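You operate a simulated robot arm through the tools that you are given. There is no shell and no other tool. Be economical: measure what you need, move in short steps, check, and stop when the job is done.

Carry out the task below with a simulated robot arm. There is one attempt and no reset: what you move stays moved.

## Task
Put the pink-lid jar from the gauge bench on the open-edged section. Stack the Size 40 brass fitting from the gauge bench on top of the Size 20 brass fitting. Put the tin marked "Jam" from the side bench on the free patch of the long steel table and the tin labelled "Butter" on the shelf under the long steel table. Do these in any order. Set down upright: pink-lid jar, tin.

It is judged by the outcome, as a careful person would: the job done as asked, and still so three seconds after it is handed in. It fails if anything else is knocked over, pushed out of place, dropped, spilled or broken. A push-on lid holds only when it is set on centred and level and pressed home; a screw cap is set on level and turned clockwise until tight.

## Robot
A 7-joint arm with a two-finger parallel gripper on a trunk, on a base that drives. Base frame: it is fixed to the floor where the robot stands at the start and does not move with it; the origin is under the middle of the robot, x ahead of it, y to its left, z up. Units: m, degrees, N and s.
With the tool pointing down near the work surface it reaches from about 0.36 to 0.78 m from the robot's upright axis, wherever it stands. Its first joint turns from -143.0 to 143.0 degrees. Places, roughly: butter tin, jam tin, olive tin [0.5, -3.25, 1]; free patch of the long steel table (30x24 cm) [-0.52, -5.08, 0.86]; open-edged section [-2, 1.8, 1]; shelf under the long steel table [-0.3, -5.2, 0.4]. Payload 3 kg.
The TCP is the grasp point between the finger pads, 0.03 m short of the fingertips. In the tool frame z runs along the fingers and y along their closing line. Largest opening 0.11 m; finger width 0.02, thickness 0.01; the body of the gripper, 0.048 by 0.112 m, starts 0.055 m behind the TCP.
Orientation is that of the tool frame in the base frame, as a unit quaternion [w, x, y, z]. With the fingers straight down and closing along the base's y, the tool's x points along the base's -x, its y along +y and its z along -z.

## Interface
- The arm moves only by the tool jog_arm. Its argument "deltas" is a list of rows, each a list of 7 numbers: the gripper command, from -1 (shut) to 1 (fully open), values between in proportion, then the shift along the tool's x, y, z in m, then the turn, a rotation vector about the tool's x, y, z in degrees. In form: [[jaw, tx, ty, tz, rx, ry, rz], ...]. A call has 1 to 10 rows; each row is the pose to reach, as a shift and turn from the pose commanded when the call began, along the tool's axes at that moment. Rows are played at 5 a second. More than 0.05 m and 8.6 degrees between two rows, or a gripper value outside its range, and nothing of the call is played. Where a pose cannot be reached the arm comes as near as it can. A force on the tool above 40 N (or 10 N above the force at the start of the call, whichever is more), or a blocked arm, ends the call early, and 0.2 s more pass. Each finger travels about 0.153 m/s and halts on what it meets, pressing with about 24 N; the grip force reading is that of the motor and also rises with nothing between the fingers. The clock runs only during rows and for 0.2 s after the last one: add rows that repeat a pose to give the fingers time. The reply holds the time, the measured pose of the TCP, the force on the tool along the base axes, the opening and the grip force, in the units named above and with some noise, with the torque about the TCP (base axes, N m) and any sound that the robot's microphone picked up, and new pictures: "show" is both (left out), scene, wrist or none.
- Cameras (640 x 400 px; columns grow to the right, rows downward): "scene" is now at [0.1068, -0.6247, 1.2988]; the picture's right is [0.00, -0.17, 0.99], its down [-0.37, 0.91, 0.16] and it looks along [-0.93, -0.37, -0.06] (base axes); focal length 214 px, centre (320, 200). "wrist" rides on the gripper at [0.072, 0.017, -0.103] in the tool frame; the picture's right is [-0.23, 0.97, 0.00], its down [-0.76, -0.18, -0.62] and it looks along [-0.61, -0.14, 0.78] (tool axes); focal length 222 px, centre (320, 200). There is no depth. A picture from a camera that has moved, and an enlarged one, comes with that camera's place and axes in the base frame and with its lens.
- slide_trunk(by): slides the trunk up (or, below 0, down) by that many m; the arm and the scene camera ride with it, the base frame stays. It gives what a move gives, with no picture.
- drive_base(legs): drives the robot by 1 to 6 legs, each [ahead, turn to the left] in m and degrees, along the robot's own axes; the way and the turn of a leg run together, so that a leg with both is an arc; at most 1.5 m and 180 degrees a leg. The arm and the cameras ride along, it lands a little off, and it stops where it bumps. It gives what a move gives, and a new picture of the scene camera.
- aim_head(pan, tilt): turns the head with the scene camera to pan (to the left, within 80 degrees either way) and tilt (down, from -29 to 69), counted from straight ahead of the robot. It gives what a move gives, and a new picture of the scene camera.
- zoom(camera, box): a new picture of the part [left, top, right, bottom] of that camera's present view, enlarged. It takes no simulated time.
- hand_in(): hands the job in; it is judged then, once.

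Work in short steps. Places have to be worked out from the pictures, the camera data and where the tool is seen: move nearer, look again, correct. Check each grasp and each placing, and mend what went wrong. You have 165 turns and 260 pictures in all, those below and enlarged ones among them. Open the gripper and draw the arm clear of the work before you hand the job in, unless the task says otherwise; then end with one line.

The tools are called after "Emit:" by a JSON object that holds its "name" and its "arguments". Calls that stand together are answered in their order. jog_arm: Moves the arm, as the interface text tells. Its arguments: {"type":"object","properties":{"deltas":{"type":"array","items":{"type":"array","items":{"type":"number"}}},"show":{"type":"string","enum":["both","scene","wrist","none"]}},"required":["deltas"]} The other tools are called the same way: slide_trunk (by) slides the trunk up or down; drive_base (legs) drives the base; aim_head (pan, tilt) turns the head that bears the scene camera; zoom (camera, box) takes an enlarged picture of a part of a camera's view; hand_in () hands the job in.

At the start:

```text
clock: 0.0
eef_pos: [0.0972, -0.569, 1.1771]
tool_rot: [-0.001, 0.0, 1.0, 0.001]
contact_force: [-0.3, -0.3, 0.6]
wrist_torque: [0.05, -0.04, 0.02]
gripper_width: 0.1101
grasp_force: 0.1
trunk travel left (down, up): [-0.275, 0.215]
robot x, y, heading: [0.0011, 0.0036, 0.0]
head pan, tilt: [-80.2, 68.0]
```

scene: 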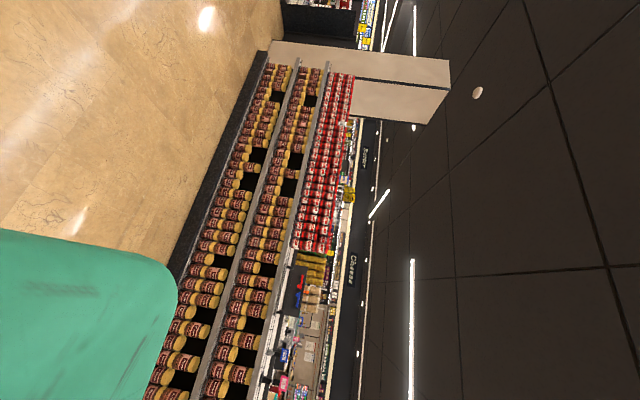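
wrist: 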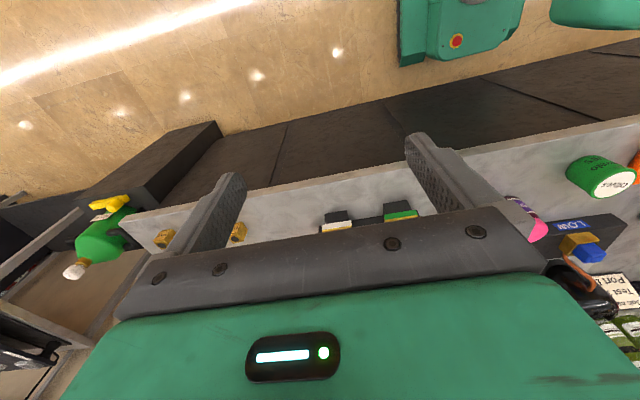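

The scene camera is turned sideways; I'll aim the head toward the bench to the right to learn how it behaves.

Emit:
{"name": "aim_head", "arguments": {"pan": -60, "tilt": 40}}

```text
clock: 0.9
eef_pos: [0.0974, -0.5682, 1.1774]
tool_rot: [0.0, 0.0, 1.0, 0.001]
contact_force: [0.3, 0.1, -0.1]
wrist_torque: [0.03, 0.02, -0.06]
gripper_width: 0.1099
grasp_force: 0.0
trunk travel left (down, up): [-0.275, 0.215]
robot x, y, heading: [0.0013, 0.002, 0.3]
head pan, tilt: [-60.0, 40.0]
camera scene: at [0.1421, -0.6422, 1.2667], right [0.0, -0.5, 0.87], down [-0.77, 0.56, 0.32], along [-0.64, -0.66, -0.38], focal length 214 px, centre (320, 200)
```

scene: 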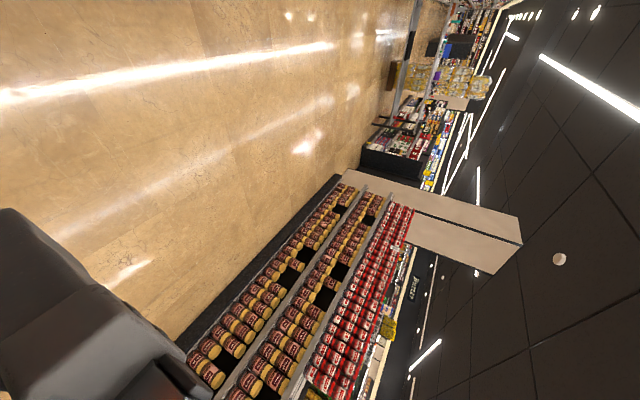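

Emit:
{"name": "aim_head", "arguments": {"pan": 0, "tilt": -29}}

Emit:
{"name": "zoom", "arguments": {"camera": "wrist", "box": [0, 0, 640, 400]}}

```text
clock: 2.3
eef_pos: [0.0978, -0.5695, 1.1783]
tool_rot: [0.0, -0.001, 1.0, 0.0]
contact_force: [-0.1, -0.2, -0.6]
wrist_torque: [0.04, -0.01, -0.02]
gripper_width: 0.1099
grasp_force: 0.0
trunk travel left (down, up): [-0.275, 0.215]
robot x, y, heading: [-0.0043, 0.0034, -0.1]
head pan, tilt: [0.0, -28.6]
camera scene: at [0.2459, -0.5687, 1.242], right [0.0, -1.0, 0.0], down [-0.88, 0.0, -0.48], along [0.48, 0.0, -0.88], focal length 214 px, centre (320, 200)
```

scene: 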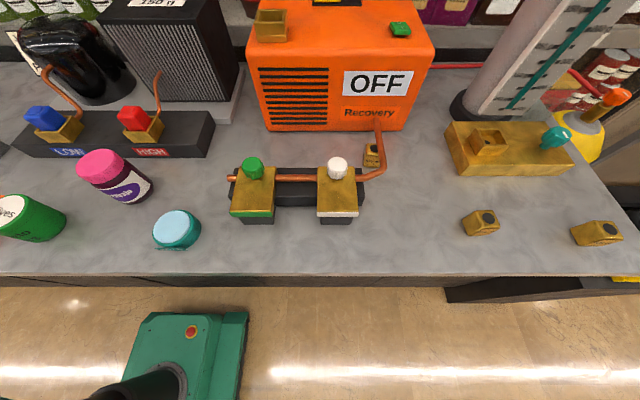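

```text
1.00 times, centred on (320, 200) of wrist (not enlarged: the box is as wide or as high as the picture)
camera zoom: at [0.0233, -0.5514, 1.2818], right [0.23, 0.97, 0.0], down [0.76, -0.18, 0.62], along [0.61, -0.14, -0.78], focal length 222 px, centre (320, 200)
```

zoom: 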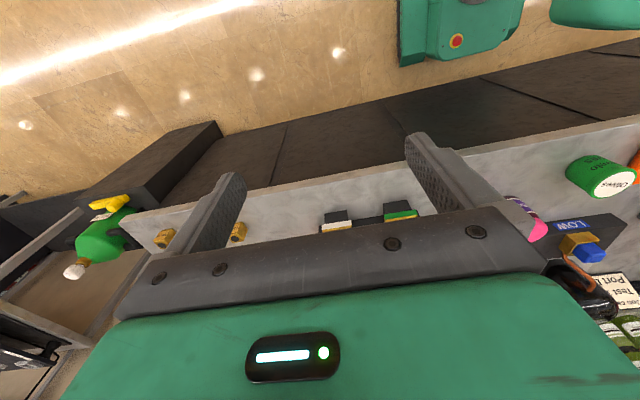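

Emit:
{"name": "zoom", "arguments": {"camera": "scene", "box": [440, 120, 640, 260]}}

Emit:
{"name": "zoom", "arguments": {"camera": "scene", "box": [220, 120, 420, 245]}}

Emit:
{"name": "zoom", "arguments": {"camera": "scene", "box": [0, 80, 220, 260]}}

```text
2.86 times, centred on (540, 190) of scene
camera zoom: at [0.2459, -0.5687, 1.242], right [0.0, -1.0, 0.0], down [-0.88, 0.0, -0.48], along [0.48, 0.0, -0.88], focal length 613 px, centre (-309, 229)
```

zoom: 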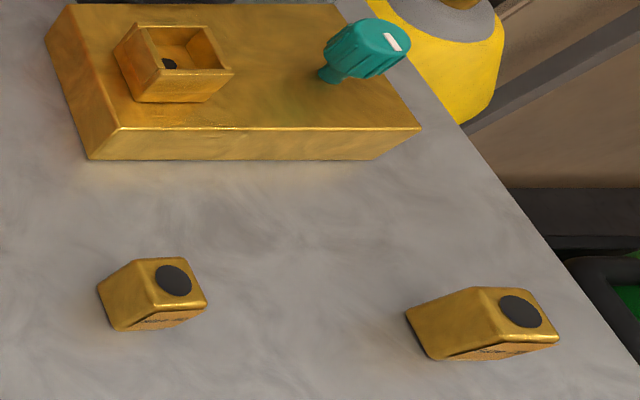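

```text
3.20 times, centred on (320, 182) of scene
camera zoom: at [0.2459, -0.5687, 1.242], right [0.0, -1.0, 0.0], down [-0.88, 0.0, -0.48], along [0.48, 0.0, -0.88], focal length 686 px, centre (320, 256)
```

zoom: 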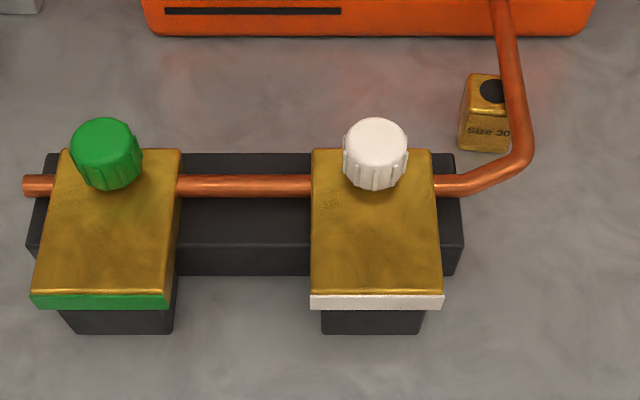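

```text
2.22 times, centred on (110, 170) of scene
camera zoom: at [0.2459, -0.5687, 1.242], right [0.0, -1.0, 0.0], down [-0.88, 0.0, -0.48], along [0.48, 0.0, -0.88], focal length 477 px, centre (787, 267)
```

zoom: 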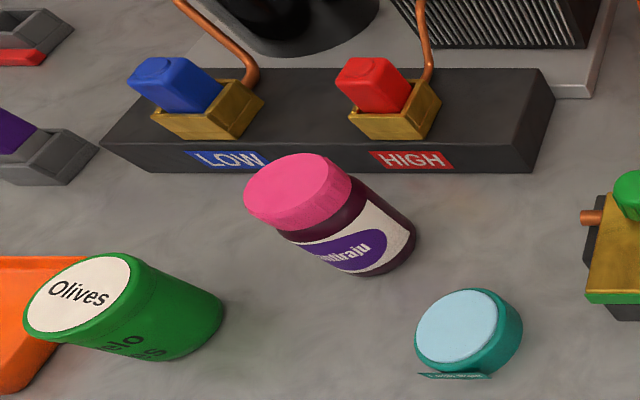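

Emit:
{"name": "zoom", "arguments": {"camera": "scene", "box": [460, 200, 500, 240]}}

Emit:
{"name": "zoom", "arguments": {"camera": "scene", "box": [565, 210, 625, 250]}}

```text
10.00 times, centred on (480, 220) of scene
camera zoom: at [0.2459, -0.5687, 1.242], right [0.0, -1.0, 0.0], down [-0.88, 0.0, -0.48], along [0.48, 0.0, -0.88], focal length 2145 px, centre (-1280, 0)
```

zoom: 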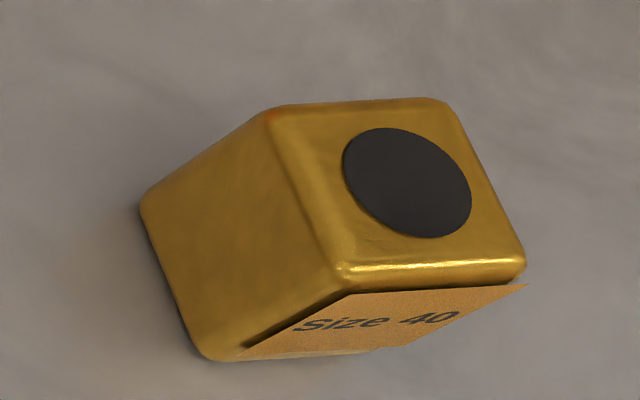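

```text
10.00 times, centred on (595, 230) of scene
camera zoom: at [0.2459, -0.5687, 1.242], right [0.0, -1.0, 0.0], down [-0.88, 0.0, -0.48], along [0.48, 0.0, -0.88], focal length 2145 px, centre (-2430, -100)
```

zoom: 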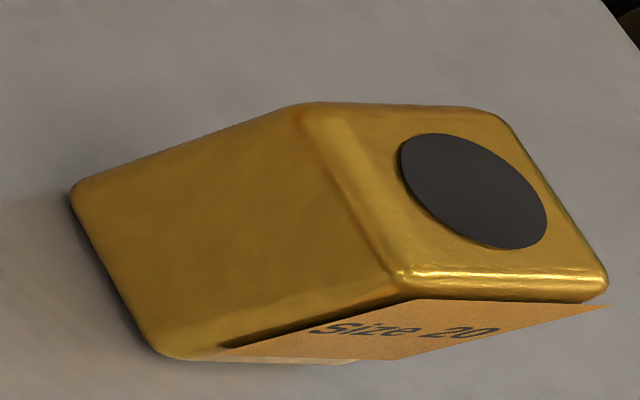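

S40 is near (0.40,-0.86), S20 near (0.375,-1.07), bench top ~0.86. Now I check for obstacles along my driving way to the right of the robot.

Emit:
{"name": "aim_head", "arguments": {"pan": -60, "tilt": 0}}

Emit:
{"name": "aim_head", "arguments": {"pan": 0, "tilt": 60}}

```text
clock: 3.6
eef_pos: [0.0968, -0.569, 1.1775]
tool_rot: [-0.001, 0.0, 1.0, 0.001]
contact_force: [0.4, -0.4, 0.2]
wrist_torque: [0.0, 0.02, 0.01]
gripper_width: 0.1099
grasp_force: 0.0
trunk travel left (down, up): [-0.275, 0.215]
robot x, y, heading: [-0.0006, 0.0045, 0.2]
head pan, tilt: [-60.0, 0.0]
camera scene: at [0.2059, -0.6465, 1.2639], right [0.0, -0.5, 0.87], down [-1.0, 0.0, 0.0], along [0.0, -0.87, -0.5], focal length 214 px, centre (320, 200)
```

scene: 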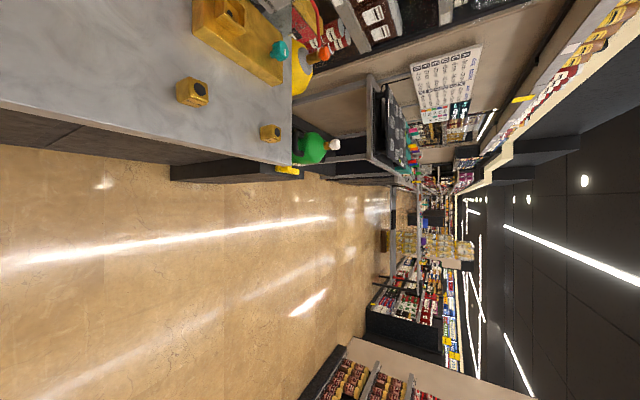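

```text
clock: 4.9
eef_pos: [0.097, -0.5696, 1.178]
tool_rot: [0.0, 0.0, 1.0, 0.0]
contact_force: [0.4, 0.9, -0.8]
wrist_torque: [0.01, 0.02, -0.03]
gripper_width: 0.1099
grasp_force: 0.2
trunk travel left (down, up): [-0.275, 0.215]
robot x, y, heading: [-0.003, -0.0013, -0.0]
head pan, tilt: [0.0, 60.0]
camera scene: at [0.1155, -0.5687, 1.2423], right [0.0, -1.0, 0.0], down [-0.5, 0.0, 0.87], along [-0.87, 0.0, -0.5], focal length 214 px, centre (320, 200)
```

scene: 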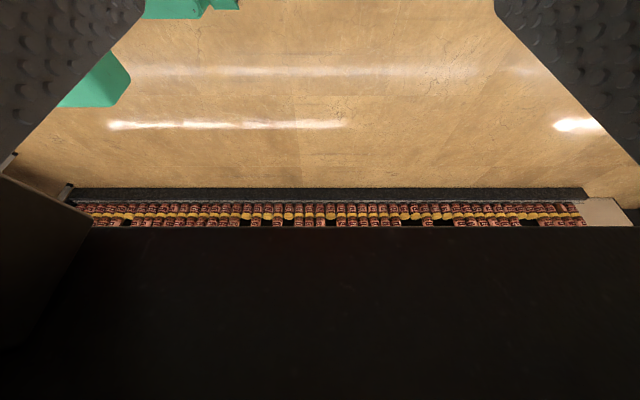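

The floor is clear to the right. The scene camera rides on the gripper. I back off slightly, turn right and drive along the bench.

Emit:
{"name": "drive_base", "arguments": {"legs": [[-0.15, 0], [0, -90], [0.8, 0]]}}

```text
clock: 14.1
eef_pos: [-0.709, -0.9077, 1.1772]
tool_rot: [0.0, 0.701, 0.713, 0.0]
contact_force: [-0.2, -0.4, -0.3]
wrist_torque: [0.0, 0.01, -0.03]
gripper_width: 0.1103
grasp_force: 0.1
trunk travel left (down, up): [-0.275, 0.215]
robot x, y, heading: [-0.1411, -0.8003, -89.1]
head pan, tilt: [0.0, 60.0]
camera scene: at [-0.7109, -0.9265, 1.2424], right [-1.0, -0.02, 0.0], down [-0.01, 0.5, 0.87], along [-0.01, 0.87, -0.5], focal length 214 px, centre (320, 200)
```

scene: 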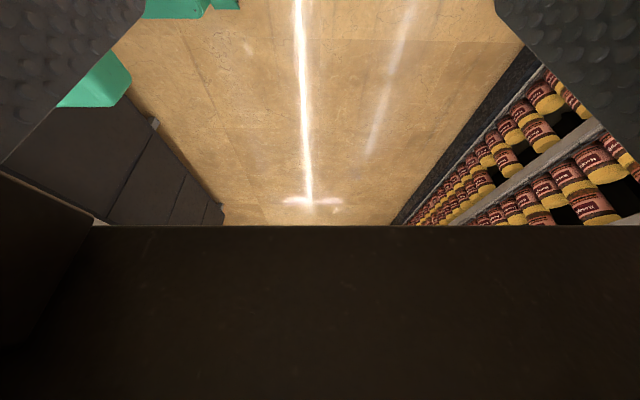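

Arm hangs on the robot's right, so I turn the base around to bring it over the bench.

Emit:
{"name": "drive_base", "arguments": {"legs": [[0, 180]]}}

Emit:
{"name": "aim_head", "arguments": {"pan": 0, "tilt": 0}}

```text
clock: 22.1
eef_pos: [0.4278, -0.697, 1.1789]
tool_rot: [0.0, 0.711, -0.703, -0.001]
contact_force: [0.2, 1.2, 0.1]
wrist_torque: [0.03, 0.0, -0.01]
gripper_width: 0.1102
grasp_force: 0.0
trunk travel left (down, up): [-0.275, 0.215]
robot x, y, heading: [-0.1011, -0.8019, 90.3]
head pan, tilt: [0.0, 60.0]
camera scene: at [0.4266, -0.6763, 1.2429], right [1.0, 0.01, 0.0], down [0.01, -0.5, 0.87], along [0.01, -0.87, -0.5], focal length 214 px, centre (320, 200)
```

scene: 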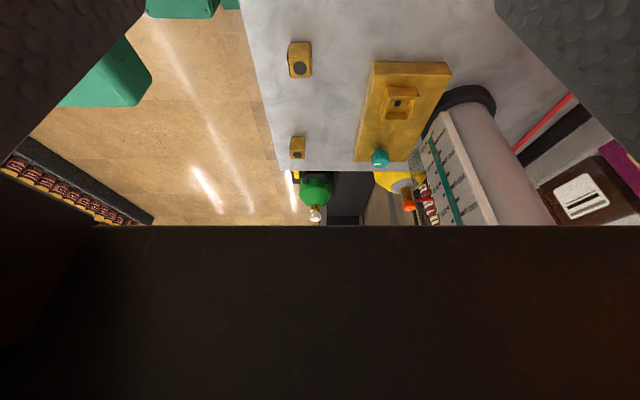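

```text
clock: 23.4
eef_pos: [0.4285, -0.6984, 1.1786]
tool_rot: [0.0, 0.711, -0.703, -0.001]
contact_force: [0.7, -0.5, 0.9]
wrist_torque: [0.0, -0.01, -0.02]
gripper_width: 0.11
grasp_force: 0.1
trunk travel left (down, up): [-0.275, 0.215]
robot x, y, heading: [-0.0949, -0.7983, 90.6]
head pan, tilt: [0.0, 0.0]
camera scene: at [0.4254, -0.5862, 1.2201], right [1.0, 0.01, 0.0], down [0.01, -1.0, 0.0], along [0.0, 0.0, -1.0], focal length 214 px, centre (320, 200)
```

scene: 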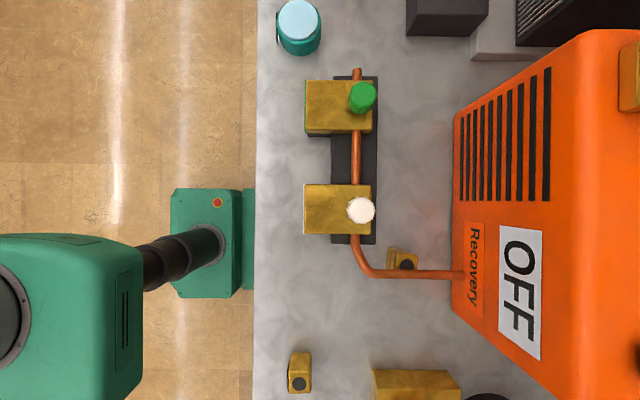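

S40's top is about (0.395,-0.865). I move above it, stopping with tips ~6 cm over it.

Emit:
{"name": "jog_arm", "arguments": {"deltas": [[1, 0.028, 0.006, 0.032, 0, 0, 0], [1, 0.056, 0.011, 0.064, 0, 0, 0], [1, 0.084, 0.017, 0.096, 0, 0, 0], [1, 0.112, 0.022, 0.128, 0, 0, 0], [1, 0.14, 0.028, 0.16, 0, 0, 0], [1, 0.166, 0.033, 0.19, 0, 0, 0], [1, 0.166, 0.033, 0.19, 0, 0, 0]]}}

```text
clock: 24.9
eef_pos: [0.3963, -0.8638, 0.9895]
tool_rot: [0.0, 0.712, -0.703, 0.0]
contact_force: [0.5, -1.0, 0.4]
wrist_torque: [0.01, -0.01, -0.02]
gripper_width: 0.11
grasp_force: 0.0
trunk travel left (down, up): [-0.275, 0.215]
robot x, y, heading: [-0.0975, -0.799, 90.6]
head pan, tilt: [0.0, 0.0]
camera scene: at [0.3927, -0.7528, 1.03], right [1.0, 0.01, 0.0], down [0.01, -1.0, 0.0], along [0.0, 0.0, -1.0], focal length 214 px, centre (320, 200)
camera wrist: at [0.378, -0.9351, 1.0928], right [-0.98, 0.21, 0.0], down [0.17, 0.76, 0.62], along [0.13, 0.61, -0.78], focal length 222 px, centre (320, 200)
```

scene: 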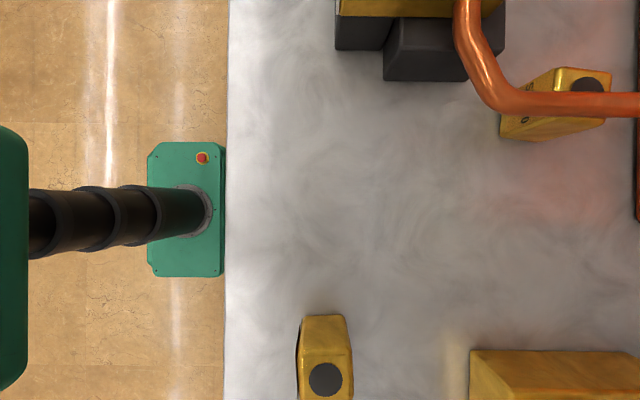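
wrist: 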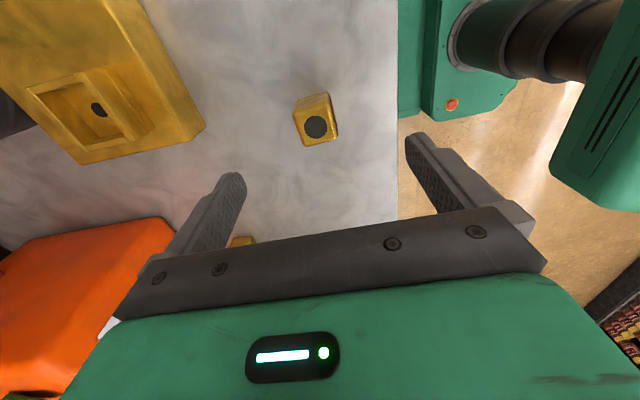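

Emit:
{"name": "zoom", "arguments": {"camera": "scene", "box": [270, 300, 390, 400]}}

Emit:
{"name": "zoom", "arguments": {"camera": "wrist", "box": [270, 80, 366, 160]}}

```text
4.00 times, centred on (330, 350) of scene
camera zoom: at [0.3927, -0.7528, 1.03], right [1.0, 0.01, 0.0], down [0.01, -1.0, 0.0], along [0.0, 0.0, -1.0], focal length 858 px, centre (280, -400)
```

zoom: 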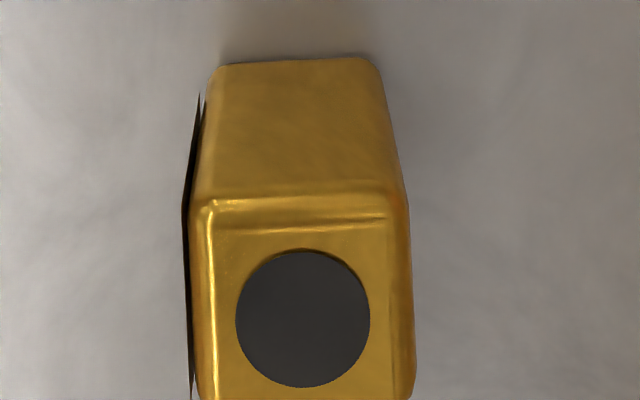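

```text
5.00 times, centred on (318, 120) of wrist
camera zoom: at [0.378, -0.9351, 1.0928], right [-0.98, 0.21, 0.0], down [0.17, 0.76, 0.62], along [0.13, 0.61, -0.78], focal length 1111 px, centre (330, 600)
```

zoom: 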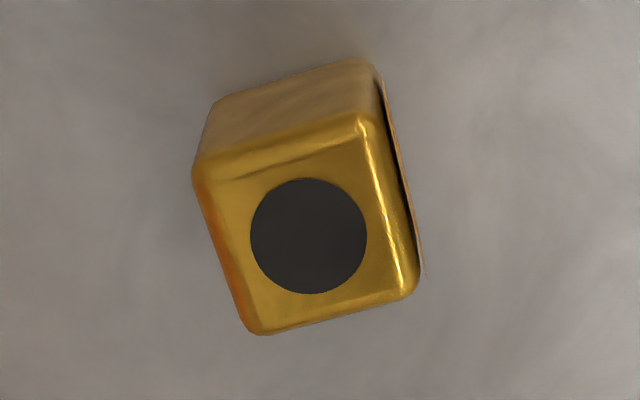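

Jar aside, S40: top z≈0.897, bench ≈0.859, yaw ≈2.5°. I descend so tips are ~1 cm above the bench and close.

Emit:
{"name": "jog_arm", "arguments": {"deltas": [[1, 0, 0, 0.045, 0, 0, -2.5], [1, 0, 0, 0.09, 0, 0, -2.5], [1, 0, 0, 0.09, 0, 0, -2.5], [-1, 0, 0, 0.09, 0, 0, -2.5], [-1, 0, 0, 0.09, 0, 0, -2.5], [-1, 0, 0, 0.09, 0, 0, -2.5], [-1, 0, 0, 0.09, 0, 0, -2.5]]}}

```text
clock: 26.6
eef_pos: [0.3984, -0.861, 0.9001]
tool_rot: [-0.001, 0.727, -0.687, 0.0]
contact_force: [0.3, -0.2, -0.2]
wrist_torque: [-0.02, -0.03, 0.03]
gripper_width: 0.0353
grasp_force: 23.4
trunk travel left (down, up): [-0.275, 0.215]
robot x, y, heading: [-0.0991, -0.8048, 90.6]
head pan, tilt: [0.0, 0.0]
camera scene: at [0.391, -0.7503, 0.9412], right [1.0, 0.06, 0.0], down [0.06, -1.0, 0.0], along [0.0, 0.0, -1.0], focal length 214 px, centre (320, 200)
camera wrist: at [0.3844, -0.9331, 1.0039], right [-0.99, 0.17, 0.0], down [0.13, 0.77, 0.62], along [0.11, 0.61, -0.78], focal length 222 px, centre (320, 200)
```

scene: 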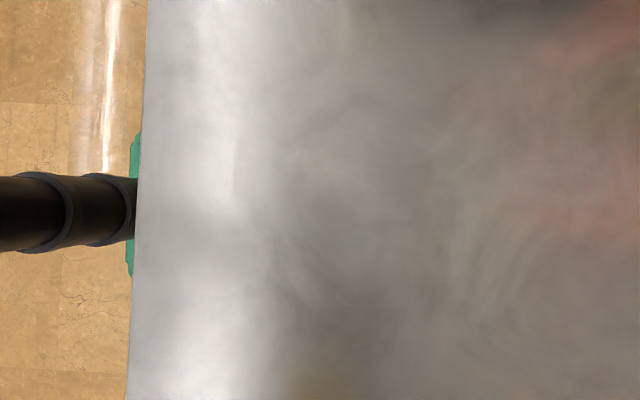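
wrist: 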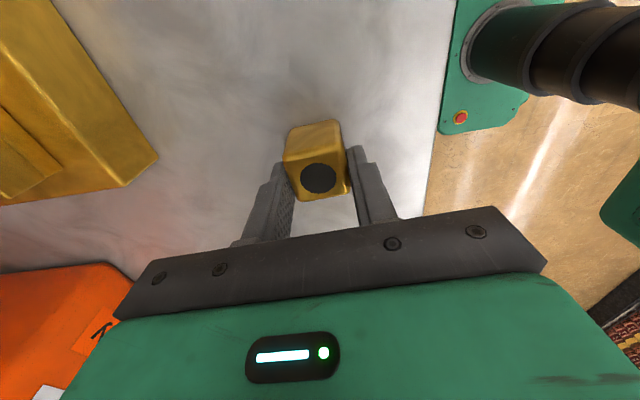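

Grasped (width 35 mm). Lift 10 cm and tilt the camera to view S20.

Emit:
{"name": "jog_arm", "arguments": {"deltas": [[-1, 0, 0, -0.03, 0, 0, 0], [-1, 0, 0, -0.07, 0, 0, 0], [-1, 0, 0, -0.11, 0, 0, 0]], "show": "none"}}

Emit:
{"name": "aim_head", "arguments": {"pan": 0, "tilt": 50}}

```text
clock: 27.4
eef_pos: [0.3979, -0.8633, 1.0106]
tool_rot: [0.0, 0.727, -0.687, -0.001]
contact_force: [1.1, 0.9, -2.3]
wrist_torque: [0.0, 0.02, 0.0]
gripper_width: 0.0357
grasp_force: 24.0
trunk travel left (down, up): [-0.275, 0.215]
robot x, y, heading: [-0.0999, -0.802, 90.3]
head pan, tilt: [0.0, 0.0]
```

```text
clock: 28.5
eef_pos: [0.3974, -0.8622, 1.0097]
tool_rot: [0.0, 0.727, -0.687, 0.0]
contact_force: [0.2, -0.9, -1.2]
wrist_torque: [0.0, 0.02, 0.0]
gripper_width: 0.0358
grasp_force: 23.8
trunk travel left (down, up): [-0.275, 0.215]
robot x, y, heading: [-0.0991, -0.8045, 90.4]
head pan, tilt: [0.0, 50.0]
camera scene: at [0.3944, -0.8297, 1.0645], right [1.0, 0.06, 0.0], down [0.04, -0.64, 0.77], along [0.04, -0.76, -0.64], focal length 214 px, centre (320, 200)
```

scene: 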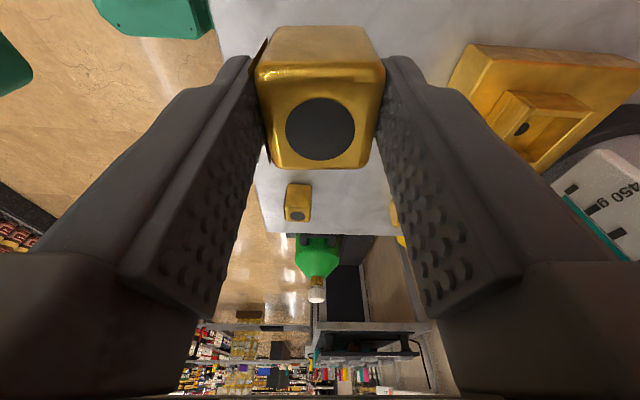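

Emit:
{"name": "zoom", "arguments": {"camera": "scene", "box": [266, 172, 330, 232]}}

```text
6.67 times, centred on (298, 202) of scene
camera zoom: at [0.3944, -0.8297, 1.0645], right [1.0, 0.06, 0.0], down [0.04, -0.64, 0.77], along [0.04, -0.76, -0.64], focal length 1430 px, centre (467, 187)
```

zoom: 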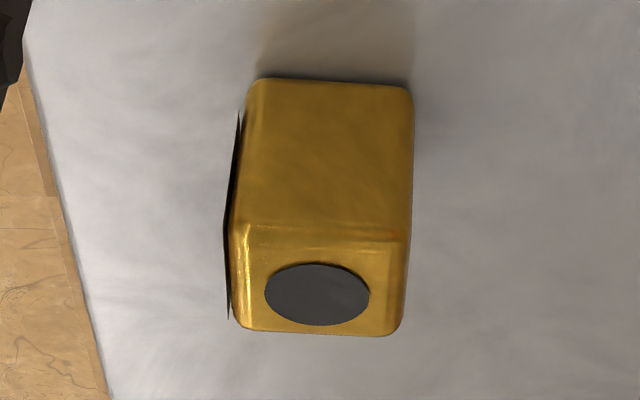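

S20 top centre ≈ (0.377,-1.063), height ~0.038 too. I carry S40 above it at z≈0.985, aligning yaw.

Emit:
{"name": "jog_arm", "arguments": {"deltas": [[-1, 0.04, 0.006, 0, 0, 0, 1], [-1, 0.08, 0.012, 0, 0, 0, 2], [-1, 0.12, 0.018, 0, 0, 0, 3], [-1, 0.16, 0.025, 0, 0, 0, 3], [-1, 0.1965, 0.0305, 0.02, 0, 0, 3], [-1, 0.1965, 0.0305, 0.025, 0, 0, 3], [-1, 0.1965, 0.0305, 0.025, 0, 0, 3]]}}

```text
clock: 30.1
eef_pos: [0.3761, -1.0616, 0.9838]
tool_rot: [0.0, 0.709, -0.705, 0.0]
contact_force: [0.2, -0.8, -1.3]
wrist_torque: [0.02, 0.02, 0.02]
gripper_width: 0.0357
grasp_force: 24.0
trunk travel left (down, up): [-0.275, 0.215]
robot x, y, heading: [-0.1033, -0.801, 90.8]
head pan, tilt: [0.0, 50.0]
camera scene: at [0.375, -1.0282, 1.0378], right [1.0, 0.0, 0.0], down [0.0, -0.64, 0.77], along [0.0, -0.77, -0.64], focal length 214 px, centre (320, 200)
camera wrist: at [0.3585, -1.1326, 1.0875], right [-0.97, 0.22, 0.0], down [0.17, 0.76, 0.62], along [0.14, 0.61, -0.78], focal length 222 px, centre (320, 200)
```

scene: 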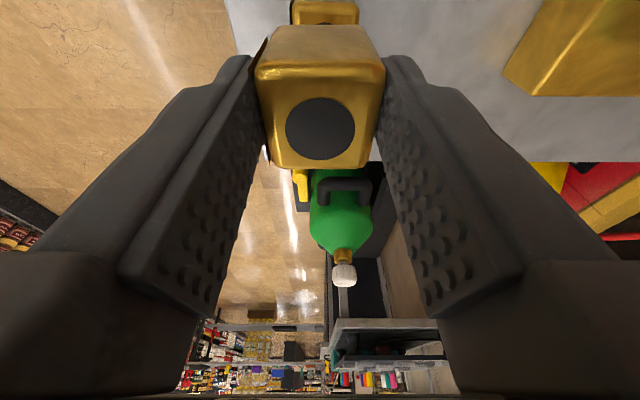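
wrist: 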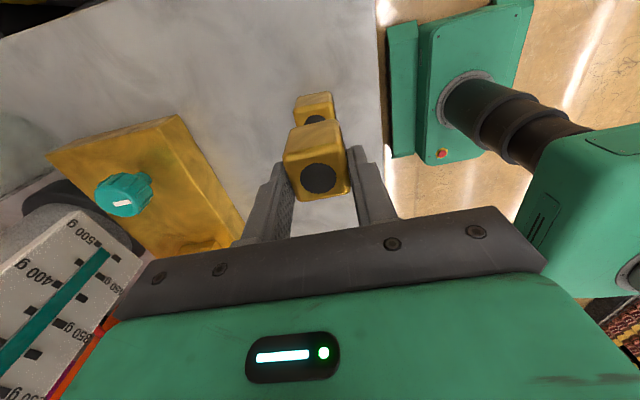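

Emit:
{"name": "jog_arm", "arguments": {"deltas": [[-1, 0, -0.002, 0.02, 0, 0, 0], [-1, 0, -0.002, 0.04, 0, 0, 0], [-1, 0, -0.002, 0.04, 0, 0, 0]], "show": "none"}}

Emit:
{"name": "zoom", "arguments": {"camera": "wrist", "box": [250, 70, 390, 210]}}

Emit:
{"name": "zoom", "arguments": {"camera": "scene", "box": [220, 0, 420, 180]}}

```text
clock: 30.9
eef_pos: [0.3784, -1.0608, 0.944]
tool_rot: [0.0, 0.708, -0.706, 0.001]
contact_force: [-0.4, -2.1, 14.5]
wrist_torque: [-0.13, 0.16, 0.06]
gripper_width: 0.0355
grasp_force: 24.7
trunk travel left (down, up): [-0.275, 0.215]
robot x, y, heading: [-0.1004, -0.7989, 90.3]
head pan, tilt: [0.0, 50.0]
```

```text
2.86 times, centred on (320, 140) of wrist
camera zoom: at [0.3607, -1.1328, 1.0486], right [-0.97, 0.22, 0.0], down [0.17, 0.76, 0.62], along [0.14, 0.61, -0.78], focal length 635 px, centre (320, 371)
```

zoom: 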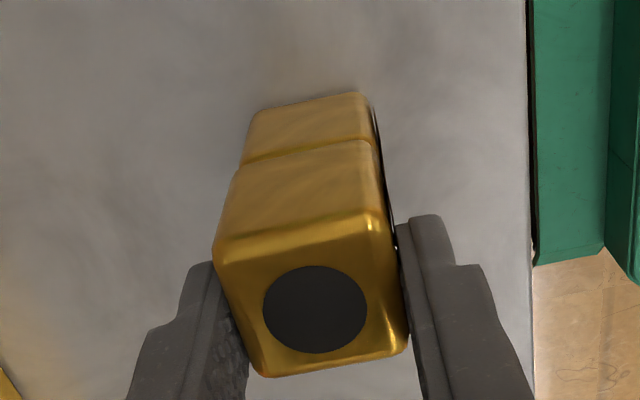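

```text
2.22 times, centred on (320, 90) of scene
camera zoom: at [0.3775, -1.0285, 0.9986], right [1.0, 0.0, 0.0], down [0.0, -0.64, 0.77], along [0.0, -0.77, -0.64], focal length 477 px, centre (320, 444)
```

zoom: 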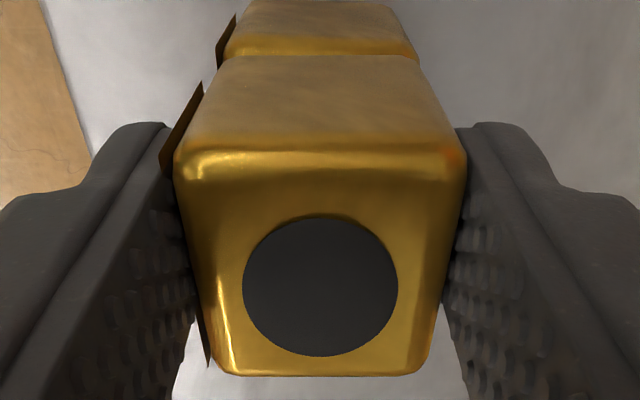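

Contact (14 N) and well aligned. Release: open slowly and rise.

Emit:
{"name": "jog_arm", "arguments": {"deltas": [[-0.2, 0, 0, -0.001, 0, 0, 0], [0.2, 0, 0, -0.001, 0, 0, 0], [0.4, 0, 0, -0.001, 0, 0, 0], [0.4, 0, 0, -0.03, 0, 0, 0], [0.4, 0, 0, -0.07, 0, 0, 0], [0.6, 0, 0, -0.11, 0, 0, 0], [1, 0, 0, -0.15, 0, 0, 0]]}}

```text
clock: 32.5
eef_pos: [0.3799, -1.0622, 1.0959]
tool_rot: [0.001, 0.709, -0.705, -0.001]
contact_force: [0.6, -0.8, -0.4]
wrist_torque: [0.04, 0.0, 0.01]
gripper_width: 0.1103
grasp_force: 0.0
trunk travel left (down, up): [-0.275, 0.215]
robot x, y, heading: [-0.0991, -0.7986, 90.5]
head pan, tilt: [0.0, 50.0]
camera scene: at [0.3788, -1.0294, 1.1503], right [1.0, 0.0, 0.0], down [0.0, -0.64, 0.77], along [0.0, -0.77, -0.64], focal length 214 px, centre (320, 200)
camera wrist: at [0.3623, -1.1338, 1.2], right [-0.97, 0.22, 0.0], down [0.18, 0.76, 0.62], along [0.14, 0.61, -0.78], focal length 222 px, centre (320, 200)
```

scene: 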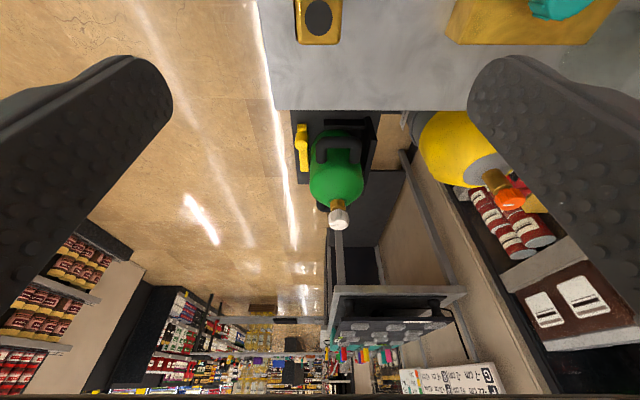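
wrist: 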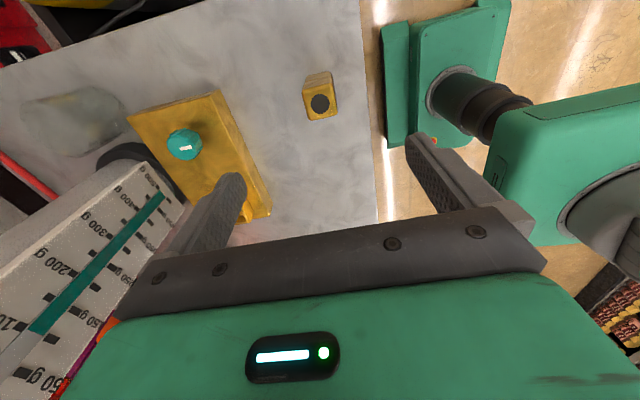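

Stack stands. Raise the arm and drive +y along the bench toward the jar.

Emit:
{"name": "jog_arm", "arguments": {"deltas": [[1, 0, 0, -0.045, 0, 0, 0], [1, 0, 0, -0.09, 0, 0, 0]], "show": "none"}}

Emit:
{"name": "drive_base", "arguments": {"legs": [[0.75, 0]]}}

Emit:
{"name": "aim_head", "arguments": {"pan": 0, "tilt": 0}}

```text
clock: 33.1
eef_pos: [0.38, -1.0627, 1.1808]
tool_rot: [0.0, 0.709, -0.705, 0.0]
contact_force: [0.1, 0.2, 0.4]
wrist_torque: [0.0, -0.03, 0.0]
gripper_width: 0.1102
grasp_force: 0.0
trunk travel left (down, up): [-0.275, 0.215]
robot x, y, heading: [-0.1004, -0.7985, 90.3]
head pan, tilt: [0.0, 50.0]
```

```text
clock: 37.3
eef_pos: [0.3714, -0.2907, 1.181]
tool_rot: [0.0, 0.714, -0.7, 0.0]
contact_force: [0.8, -0.3, 0.0]
wrist_torque: [-0.03, 0.0, 0.01]
gripper_width: 0.1103
grasp_force: 0.1
trunk travel left (down, up): [-0.275, 0.215]
robot x, y, heading: [-0.1159, -0.0383, 91.4]
head pan, tilt: [0.0, 50.0]
camera scene: at [0.3695, -0.2587, 1.2355], right [1.0, 0.02, 0.0], down [0.01, -0.64, 0.77], along [0.01, -0.77, -0.64], focal length 214 px, centre (320, 200)
```

scene: 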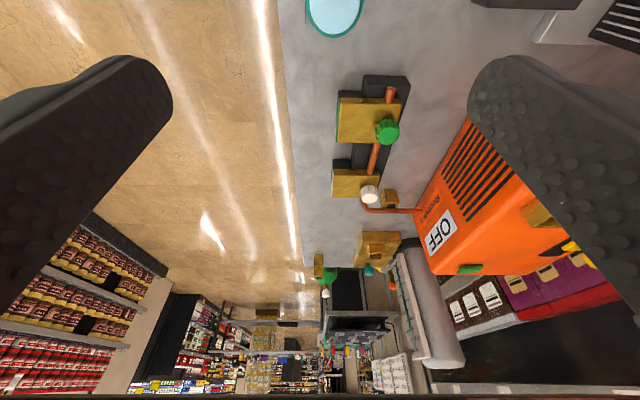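

```text
clock: 38.4
eef_pos: [0.3716, -0.2912, 1.1818]
tool_rot: [0.0, 0.714, -0.701, 0.0]
contact_force: [-0.7, 0.3, -0.2]
wrist_torque: [0.05, -0.02, 0.0]
gripper_width: 0.1098
grasp_force: 0.1
trunk travel left (down, up): [-0.275, 0.215]
robot x, y, heading: [-0.1123, -0.0364, 91.3]
head pan, tilt: [0.0, 0.0]
camera scene: at [0.3681, -0.1809, 1.223], right [1.0, 0.02, 0.0], down [0.02, -1.0, 0.0], along [0.0, 0.0, -1.0], focal length 214 px, centre (320, 200)
```

scene: 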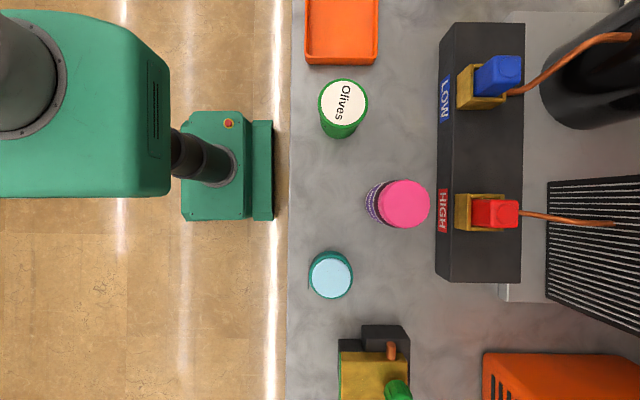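

Jar lid centre ≈ (0.478,-0.184), top z≈0.943, Ø≈0.068. Before choosing a grip I look toward the open-edged section at (-2,1.8).

Emit:
{"name": "aim_head", "arguments": {"pan": 80, "tilt": -29}}

```text
clock: 40.0
eef_pos: [0.3711, -0.2917, 1.1819]
tool_rot: [0.001, 0.713, -0.701, 0.0]
contact_force: [0.4, 0.4, -0.8]
wrist_torque: [0.0, -0.01, -0.01]
gripper_width: 0.1099
grasp_force: 0.1
trunk travel left (down, up): [-0.275, 0.215]
robot x, y, heading: [-0.1093, -0.0332, 91.2]
head pan, tilt: [80.0, -28.6]
camera scene: at [0.3015, -0.1418, 1.3014], right [0.17, 0.0, -0.98], down [-0.46, -0.89, -0.08], along [-0.87, 0.46, -0.15], focal length 214 px, centre (320, 200)
```

scene: 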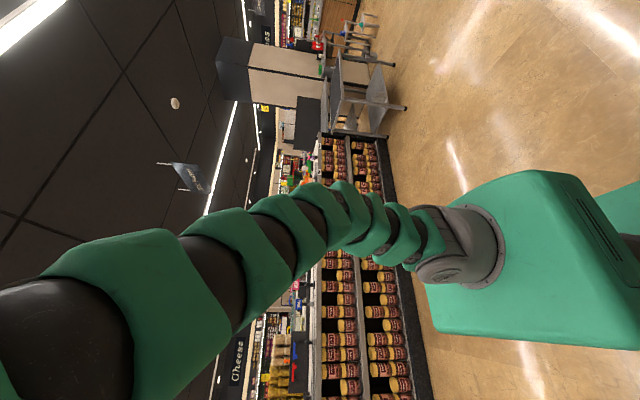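

Emit:
{"name": "zoom", "arguments": {"camera": "scene", "box": [260, 0, 420, 200]}}

```text
2.00 times, centred on (340, 100) of scene
camera zoom: at [0.3015, -0.1418, 1.3014], right [0.17, 0.0, -0.98], down [-0.46, -0.89, -0.08], along [-0.87, 0.46, -0.15], focal length 429 px, centre (280, 400)
```

zoom: 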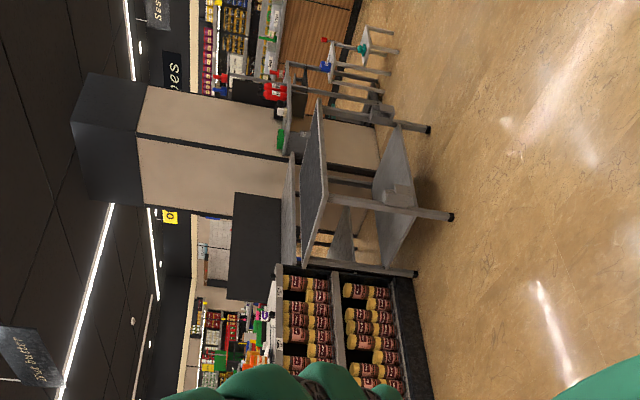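

The table/gondola there are open from above, so a top-down grip works. I rotate the tool ~90° so the fingers close along y (clear of the HIGH block) and move over the jar.

Emit:
{"name": "jog_arm", "arguments": {"deltas": [[1, -0.01, -0.01, 0, 0, 0, -8.5], [1, -0.02, -0.02, 0, 0, 0, -17], [1, -0.03, -0.03, 0, 0, 0, -25.5], [1, -0.04, -0.04, 0, 0, 0, -34], [1, -0.055, -0.055, 0, 0, 0, -42.5], [1, -0.065, -0.065, 0, 0, 0, -51], [1, -0.08, -0.08, 0, 0, 0, -59.5], [1, -0.09, -0.09, 0, 0, 0, -68], [1, -0.1, -0.1, 0, 0, 0, -76.5], [1, -0.105, -0.109, 0, 0, 0, -85]], "show": "none"}}

Emit:
{"name": "aim_head", "arguments": {"pan": 0, "tilt": 20}}

```text
clock: 42.2
eef_pos: [0.4486, -0.2099, 1.1808]
tool_rot: [0.0, 0.967, -0.255, 0.0]
contact_force: [0.1, -0.3, 0.9]
wrist_torque: [0.0, 0.01, -0.02]
gripper_width: 0.1098
grasp_force: 0.1
out of reach, approached as far as the arm can: row 8, 9, 10
trunk travel left (down, up): [-0.275, 0.215]
robot x, y, heading: [-0.11, -0.0364, 91.5]
head pan, tilt: [80.0, -28.6]
```

```text
clock: 43.7
eef_pos: [0.4486, -0.2099, 1.1809]
tool_rot: [0.0, 0.967, -0.254, 0.0]
contact_force: [0.0, -0.2, 0.8]
wrist_torque: [-0.02, -0.03, -0.01]
gripper_width: 0.1098
grasp_force: 0.1
trunk travel left (down, up): [-0.275, 0.215]
robot x, y, heading: [-0.1127, -0.0357, 91.7]
head pan, tilt: [0.0, 20.0]
camera scene: at [0.38, -0.1712, 1.2187], right [0.49, 0.87, 0.0], down [0.82, -0.46, 0.34], along [0.3, -0.17, -0.94], focal length 214 px, centre (320, 200)
```

scene: 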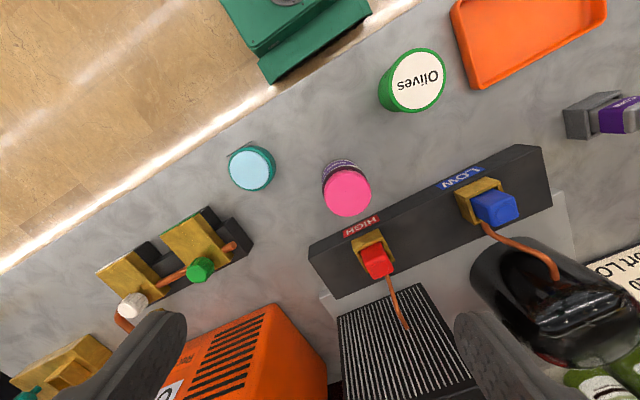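

The wrist hit its limit at ~60°, but this closing line still clears the block (front edge x≈0.547). I centre over the jar and go down partway with a 94 mm opening.

Emit:
{"name": "jog_arm", "arguments": {"deltas": [[0.7, 0.006, -0.018, 0.02, 0, 0, 0], [0.7, 0.0128, -0.037, 0.05, 0, 0, 0], [0.7, 0.0128, -0.037, 0.09, 0, 0, 0], [0.7, 0.0128, -0.037, 0.13, 0, 0, 0], [0.7, 0.0128, -0.037, 0.16, 0, 0, 0], [0.7, 0.0128, -0.037, 0.16, 0, 0, 0]]}}

```text
clock: 45.1
eef_pos: [0.4779, -0.1839, 1.0198]
tool_rot: [0.0, 0.967, -0.255, 0.0]
contact_force: [0.1, 0.2, -0.4]
wrist_torque: [-0.03, 0.02, -0.03]
gripper_width: 0.0937
grasp_force: 0.1
trunk travel left (down, up): [-0.275, 0.215]
robot x, y, heading: [-0.1099, -0.0368, 91.3]
head pan, tilt: [0.0, 20.0]
camera scene: at [0.4093, -0.1454, 1.0588], right [0.49, 0.87, 0.0], down [0.82, -0.46, 0.34], along [0.3, -0.17, -0.94], focal length 214 px, centre (320, 200)
camera wrist: at [0.5316, -0.2337, 1.1247], right [-0.68, -0.74, 0.0], down [-0.58, 0.53, 0.62], along [-0.46, 0.42, -0.78], focal length 222 px, centre (320, 200)
```

scene: 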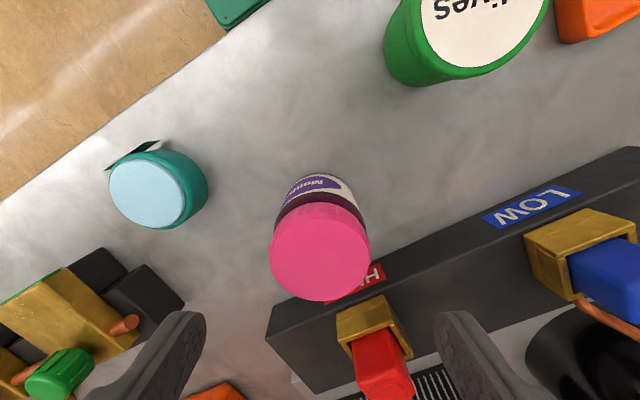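
wrist: 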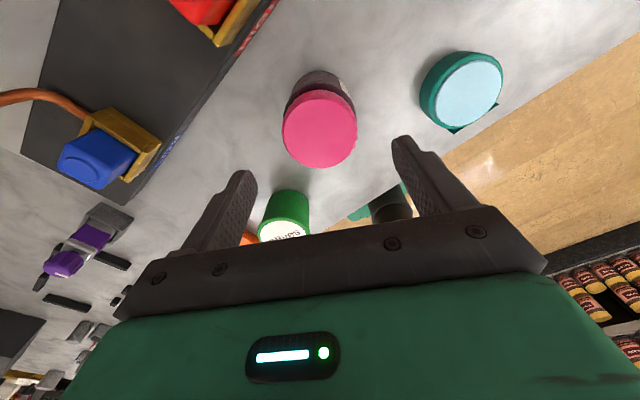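

Centred on the jar; descend to z≈0.907 and close.

Emit:
{"name": "jog_arm", "arguments": {"deltas": [[0.7, 0, 0, 0.04, 0, 0, 0], [0.7, 0, 0, 0.08, 0, 0, 0], [0.7, 0, 0, 0.113, 0, 0, 0], [0.7, 0, 0, 0.113, 0, 0, 0], [-1, 0, 0, 0.113, 0, 0, 0], [-1, 0, 0, 0.113, 0, 0, 0], [-1, 0, 0, 0.113, 0, 0, 0]], "show": "wrist"}}

```text
clock: 46.7
eef_pos: [0.4784, -0.1853, 0.9077]
tool_rot: [0.0, 0.967, -0.254, -0.001]
contact_force: [-1.2, 0.2, 0.7]
wrist_torque: [-0.01, 0.04, 0.0]
gripper_width: 0.0675
grasp_force: 24.3
trunk travel left (down, up): [-0.275, 0.215]
robot x, y, heading: [-0.1081, -0.0326, 91.3]
head pan, tilt: [0.0, 20.0]
camera wrist: at [0.5318, -0.235, 1.0117], right [-0.68, -0.74, 0.0], down [-0.57, 0.53, 0.62], along [-0.46, 0.42, -0.78], focal length 222 px, centre (320, 200)
```

wrist: 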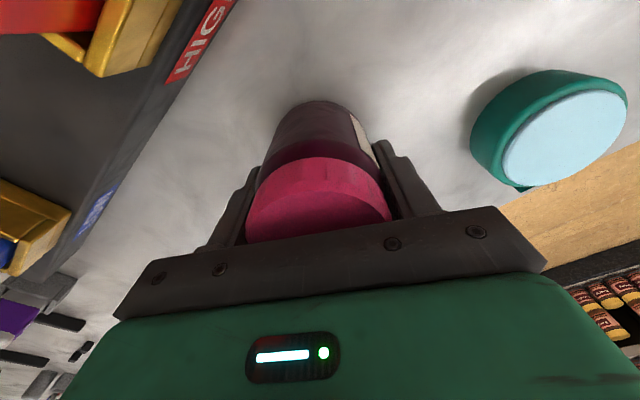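

Grasped (67.5 mm). Lift with arm and trunk.

Emit:
{"name": "jog_arm", "arguments": {"deltas": [[-1, 0, 0, -0.03, 0, 0, 0], [-1, 0, 0, -0.07, 0, 0, 0], [-1, 0, 0, -0.12, 0, 0, 0], [-1, 0, 0, -0.17, 0, 0, 0], [-1, 0, 0, -0.22, 0, 0, 0], [-1, 0, 0, -0.22, 0, 0, 0]], "show": "wrist"}}

Emit:
{"name": "slide_trunk", "arguments": {"by": 0.2}}

Emit:
{"name": "drive_base", "arguments": {"legs": [[0, 45], [1.3, 0]]}}

Emit:
{"name": "aim_head", "arguments": {"pan": -80, "tilt": 0}}

```text
clock: 48.1
eef_pos: [0.4783, -0.1866, 1.1283]
tool_rot: [-0.001, 0.967, -0.255, 0.0]
contact_force: [-0.1, -0.8, -2.3]
wrist_torque: [0.0, -0.01, 0.03]
gripper_width: 0.0676
grasp_force: 24.0
trunk travel left (down, up): [-0.275, 0.215]
robot x, y, heading: [-0.1091, -0.0377, 91.2]
head pan, tilt: [0.0, 20.0]
camera wrist: at [0.5316, -0.2357, 1.2319], right [-0.68, -0.74, 0.0], down [-0.57, 0.53, 0.62], along [-0.46, 0.42, -0.78], focal length 222 px, centre (320, 200)
```

wrist: 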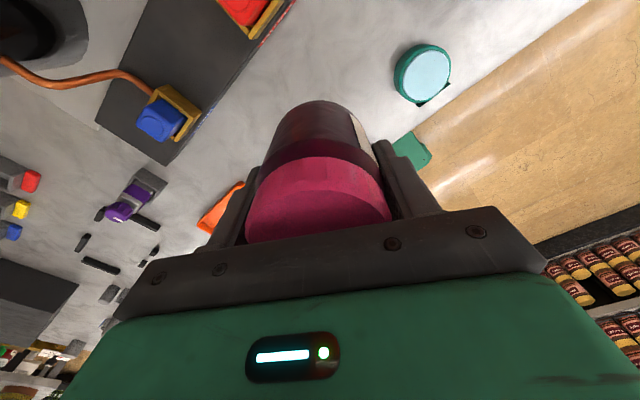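

```text
clock: 50.3
eef_pos: [0.478, -0.1864, 1.3278]
tool_rot: [0.0, 0.967, -0.255, 0.0]
contact_force: [0.1, 0.3, -3.6]
wrist_torque: [-0.04, 0.0, 0.01]
gripper_width: 0.0677
grasp_force: 23.7
trunk travel left (down, up): [-0.475, 0.015]
robot x, y, heading: [-0.1134, -0.0357, 91.4]
head pan, tilt: [0.0, 20.0]
```

```text
clock: 59.0
eef_pos: [-0.5312, 1.1745, 1.328]
tool_rot: [0.0, 0.991, 0.131, 0.0]
contact_force: [0.2, 0.2, -2.8]
wrist_torque: [-0.01, -0.01, 0.0]
gripper_width: 0.0677
grasp_force: 24.0
trunk travel left (down, up): [-0.475, 0.015]
robot x, y, heading: [-1.0549, 0.8718, 135.9]
head pan, tilt: [0.0, 20.0]
camera scene: at [-0.6077, 1.1549, 1.366], right [-0.26, 0.97, 0.0], down [0.91, 0.24, 0.34], along [0.33, 0.09, -0.94], focal length 214 px, centre (320, 200)
```

scene: 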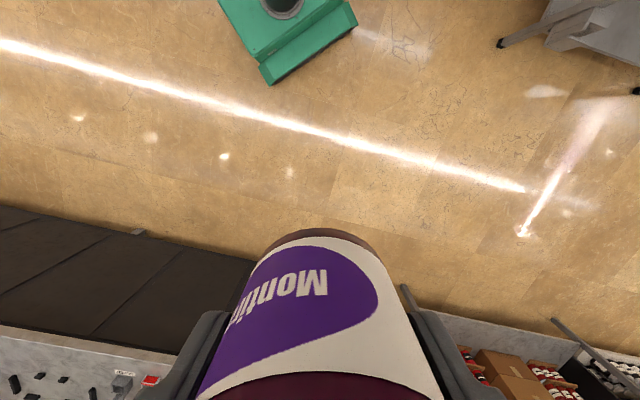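

```text
clock: 60.5
eef_pos: [-0.5312, 1.174, 1.329]
tool_rot: [0.0, 0.991, 0.131, 0.0]
contact_force: [-0.4, -0.4, -2.9]
wrist_torque: [-0.02, -0.01, -0.02]
gripper_width: 0.0675
grasp_force: 24.2
trunk travel left (down, up): [-0.475, 0.015]
robot x, y, heading: [-1.0598, 0.8705, 135.7]
head pan, tilt: [-80.0, 0.0]
camera scene: at [-0.6618, 1.2322, 1.4439], right [-0.04, 0.17, 0.98], down [0.97, 0.26, 0.0], along [-0.25, 0.95, -0.17], focal length 214 px, centre (320, 200)
```

scene: 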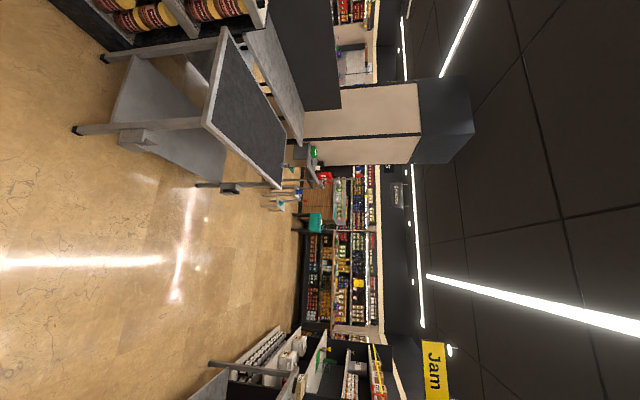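

Emit:
{"name": "aim_head", "arguments": {"pan": -55, "tilt": -29}}

```text
clock: 61.4
eef_pos: [-0.5315, 1.1747, 1.3273]
tool_rot: [-0.001, 0.991, 0.131, 0.0]
contact_force: [-0.3, -0.6, -3.5]
wrist_torque: [0.0, 0.04, 0.02]
gripper_width: 0.0675
grasp_force: 24.0
trunk travel left (down, up): [-0.475, 0.015]
robot x, y, heading: [-1.0581, 0.8712, 135.7]
head pan, tilt: [-55.0, -28.6]
camera scene: at [-0.6918, 1.1893, 1.4212], right [-0.15, 0.55, 0.82], down [0.75, 0.61, -0.27], along [-0.65, 0.57, -0.5], focal length 214 px, centre (320, 200)
```

scene: 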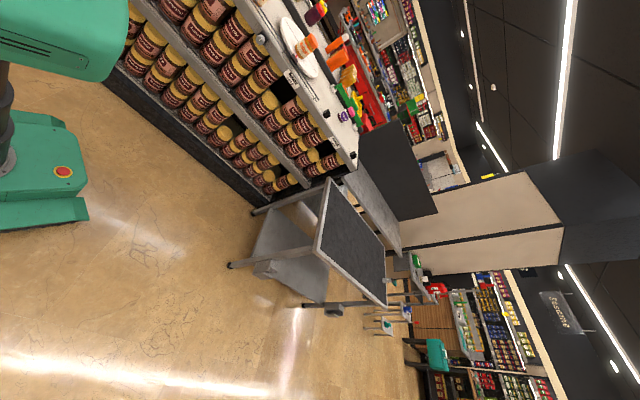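

Emit:
{"name": "zoom", "arguments": {"camera": "scene", "box": [240, 0, 400, 180]}}

```text
2.22 times, centred on (320, 90) of scene
camera zoom: at [-0.6918, 1.1893, 1.4212], right [-0.15, 0.55, 0.82], down [0.75, 0.61, -0.27], along [-0.65, 0.57, -0.5], focal length 477 px, centre (320, 444)
```

zoom: 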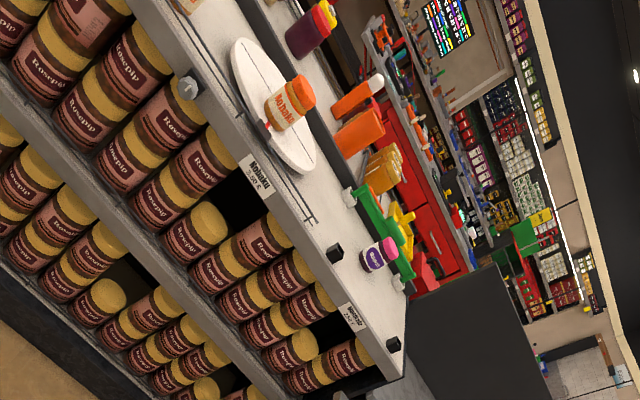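

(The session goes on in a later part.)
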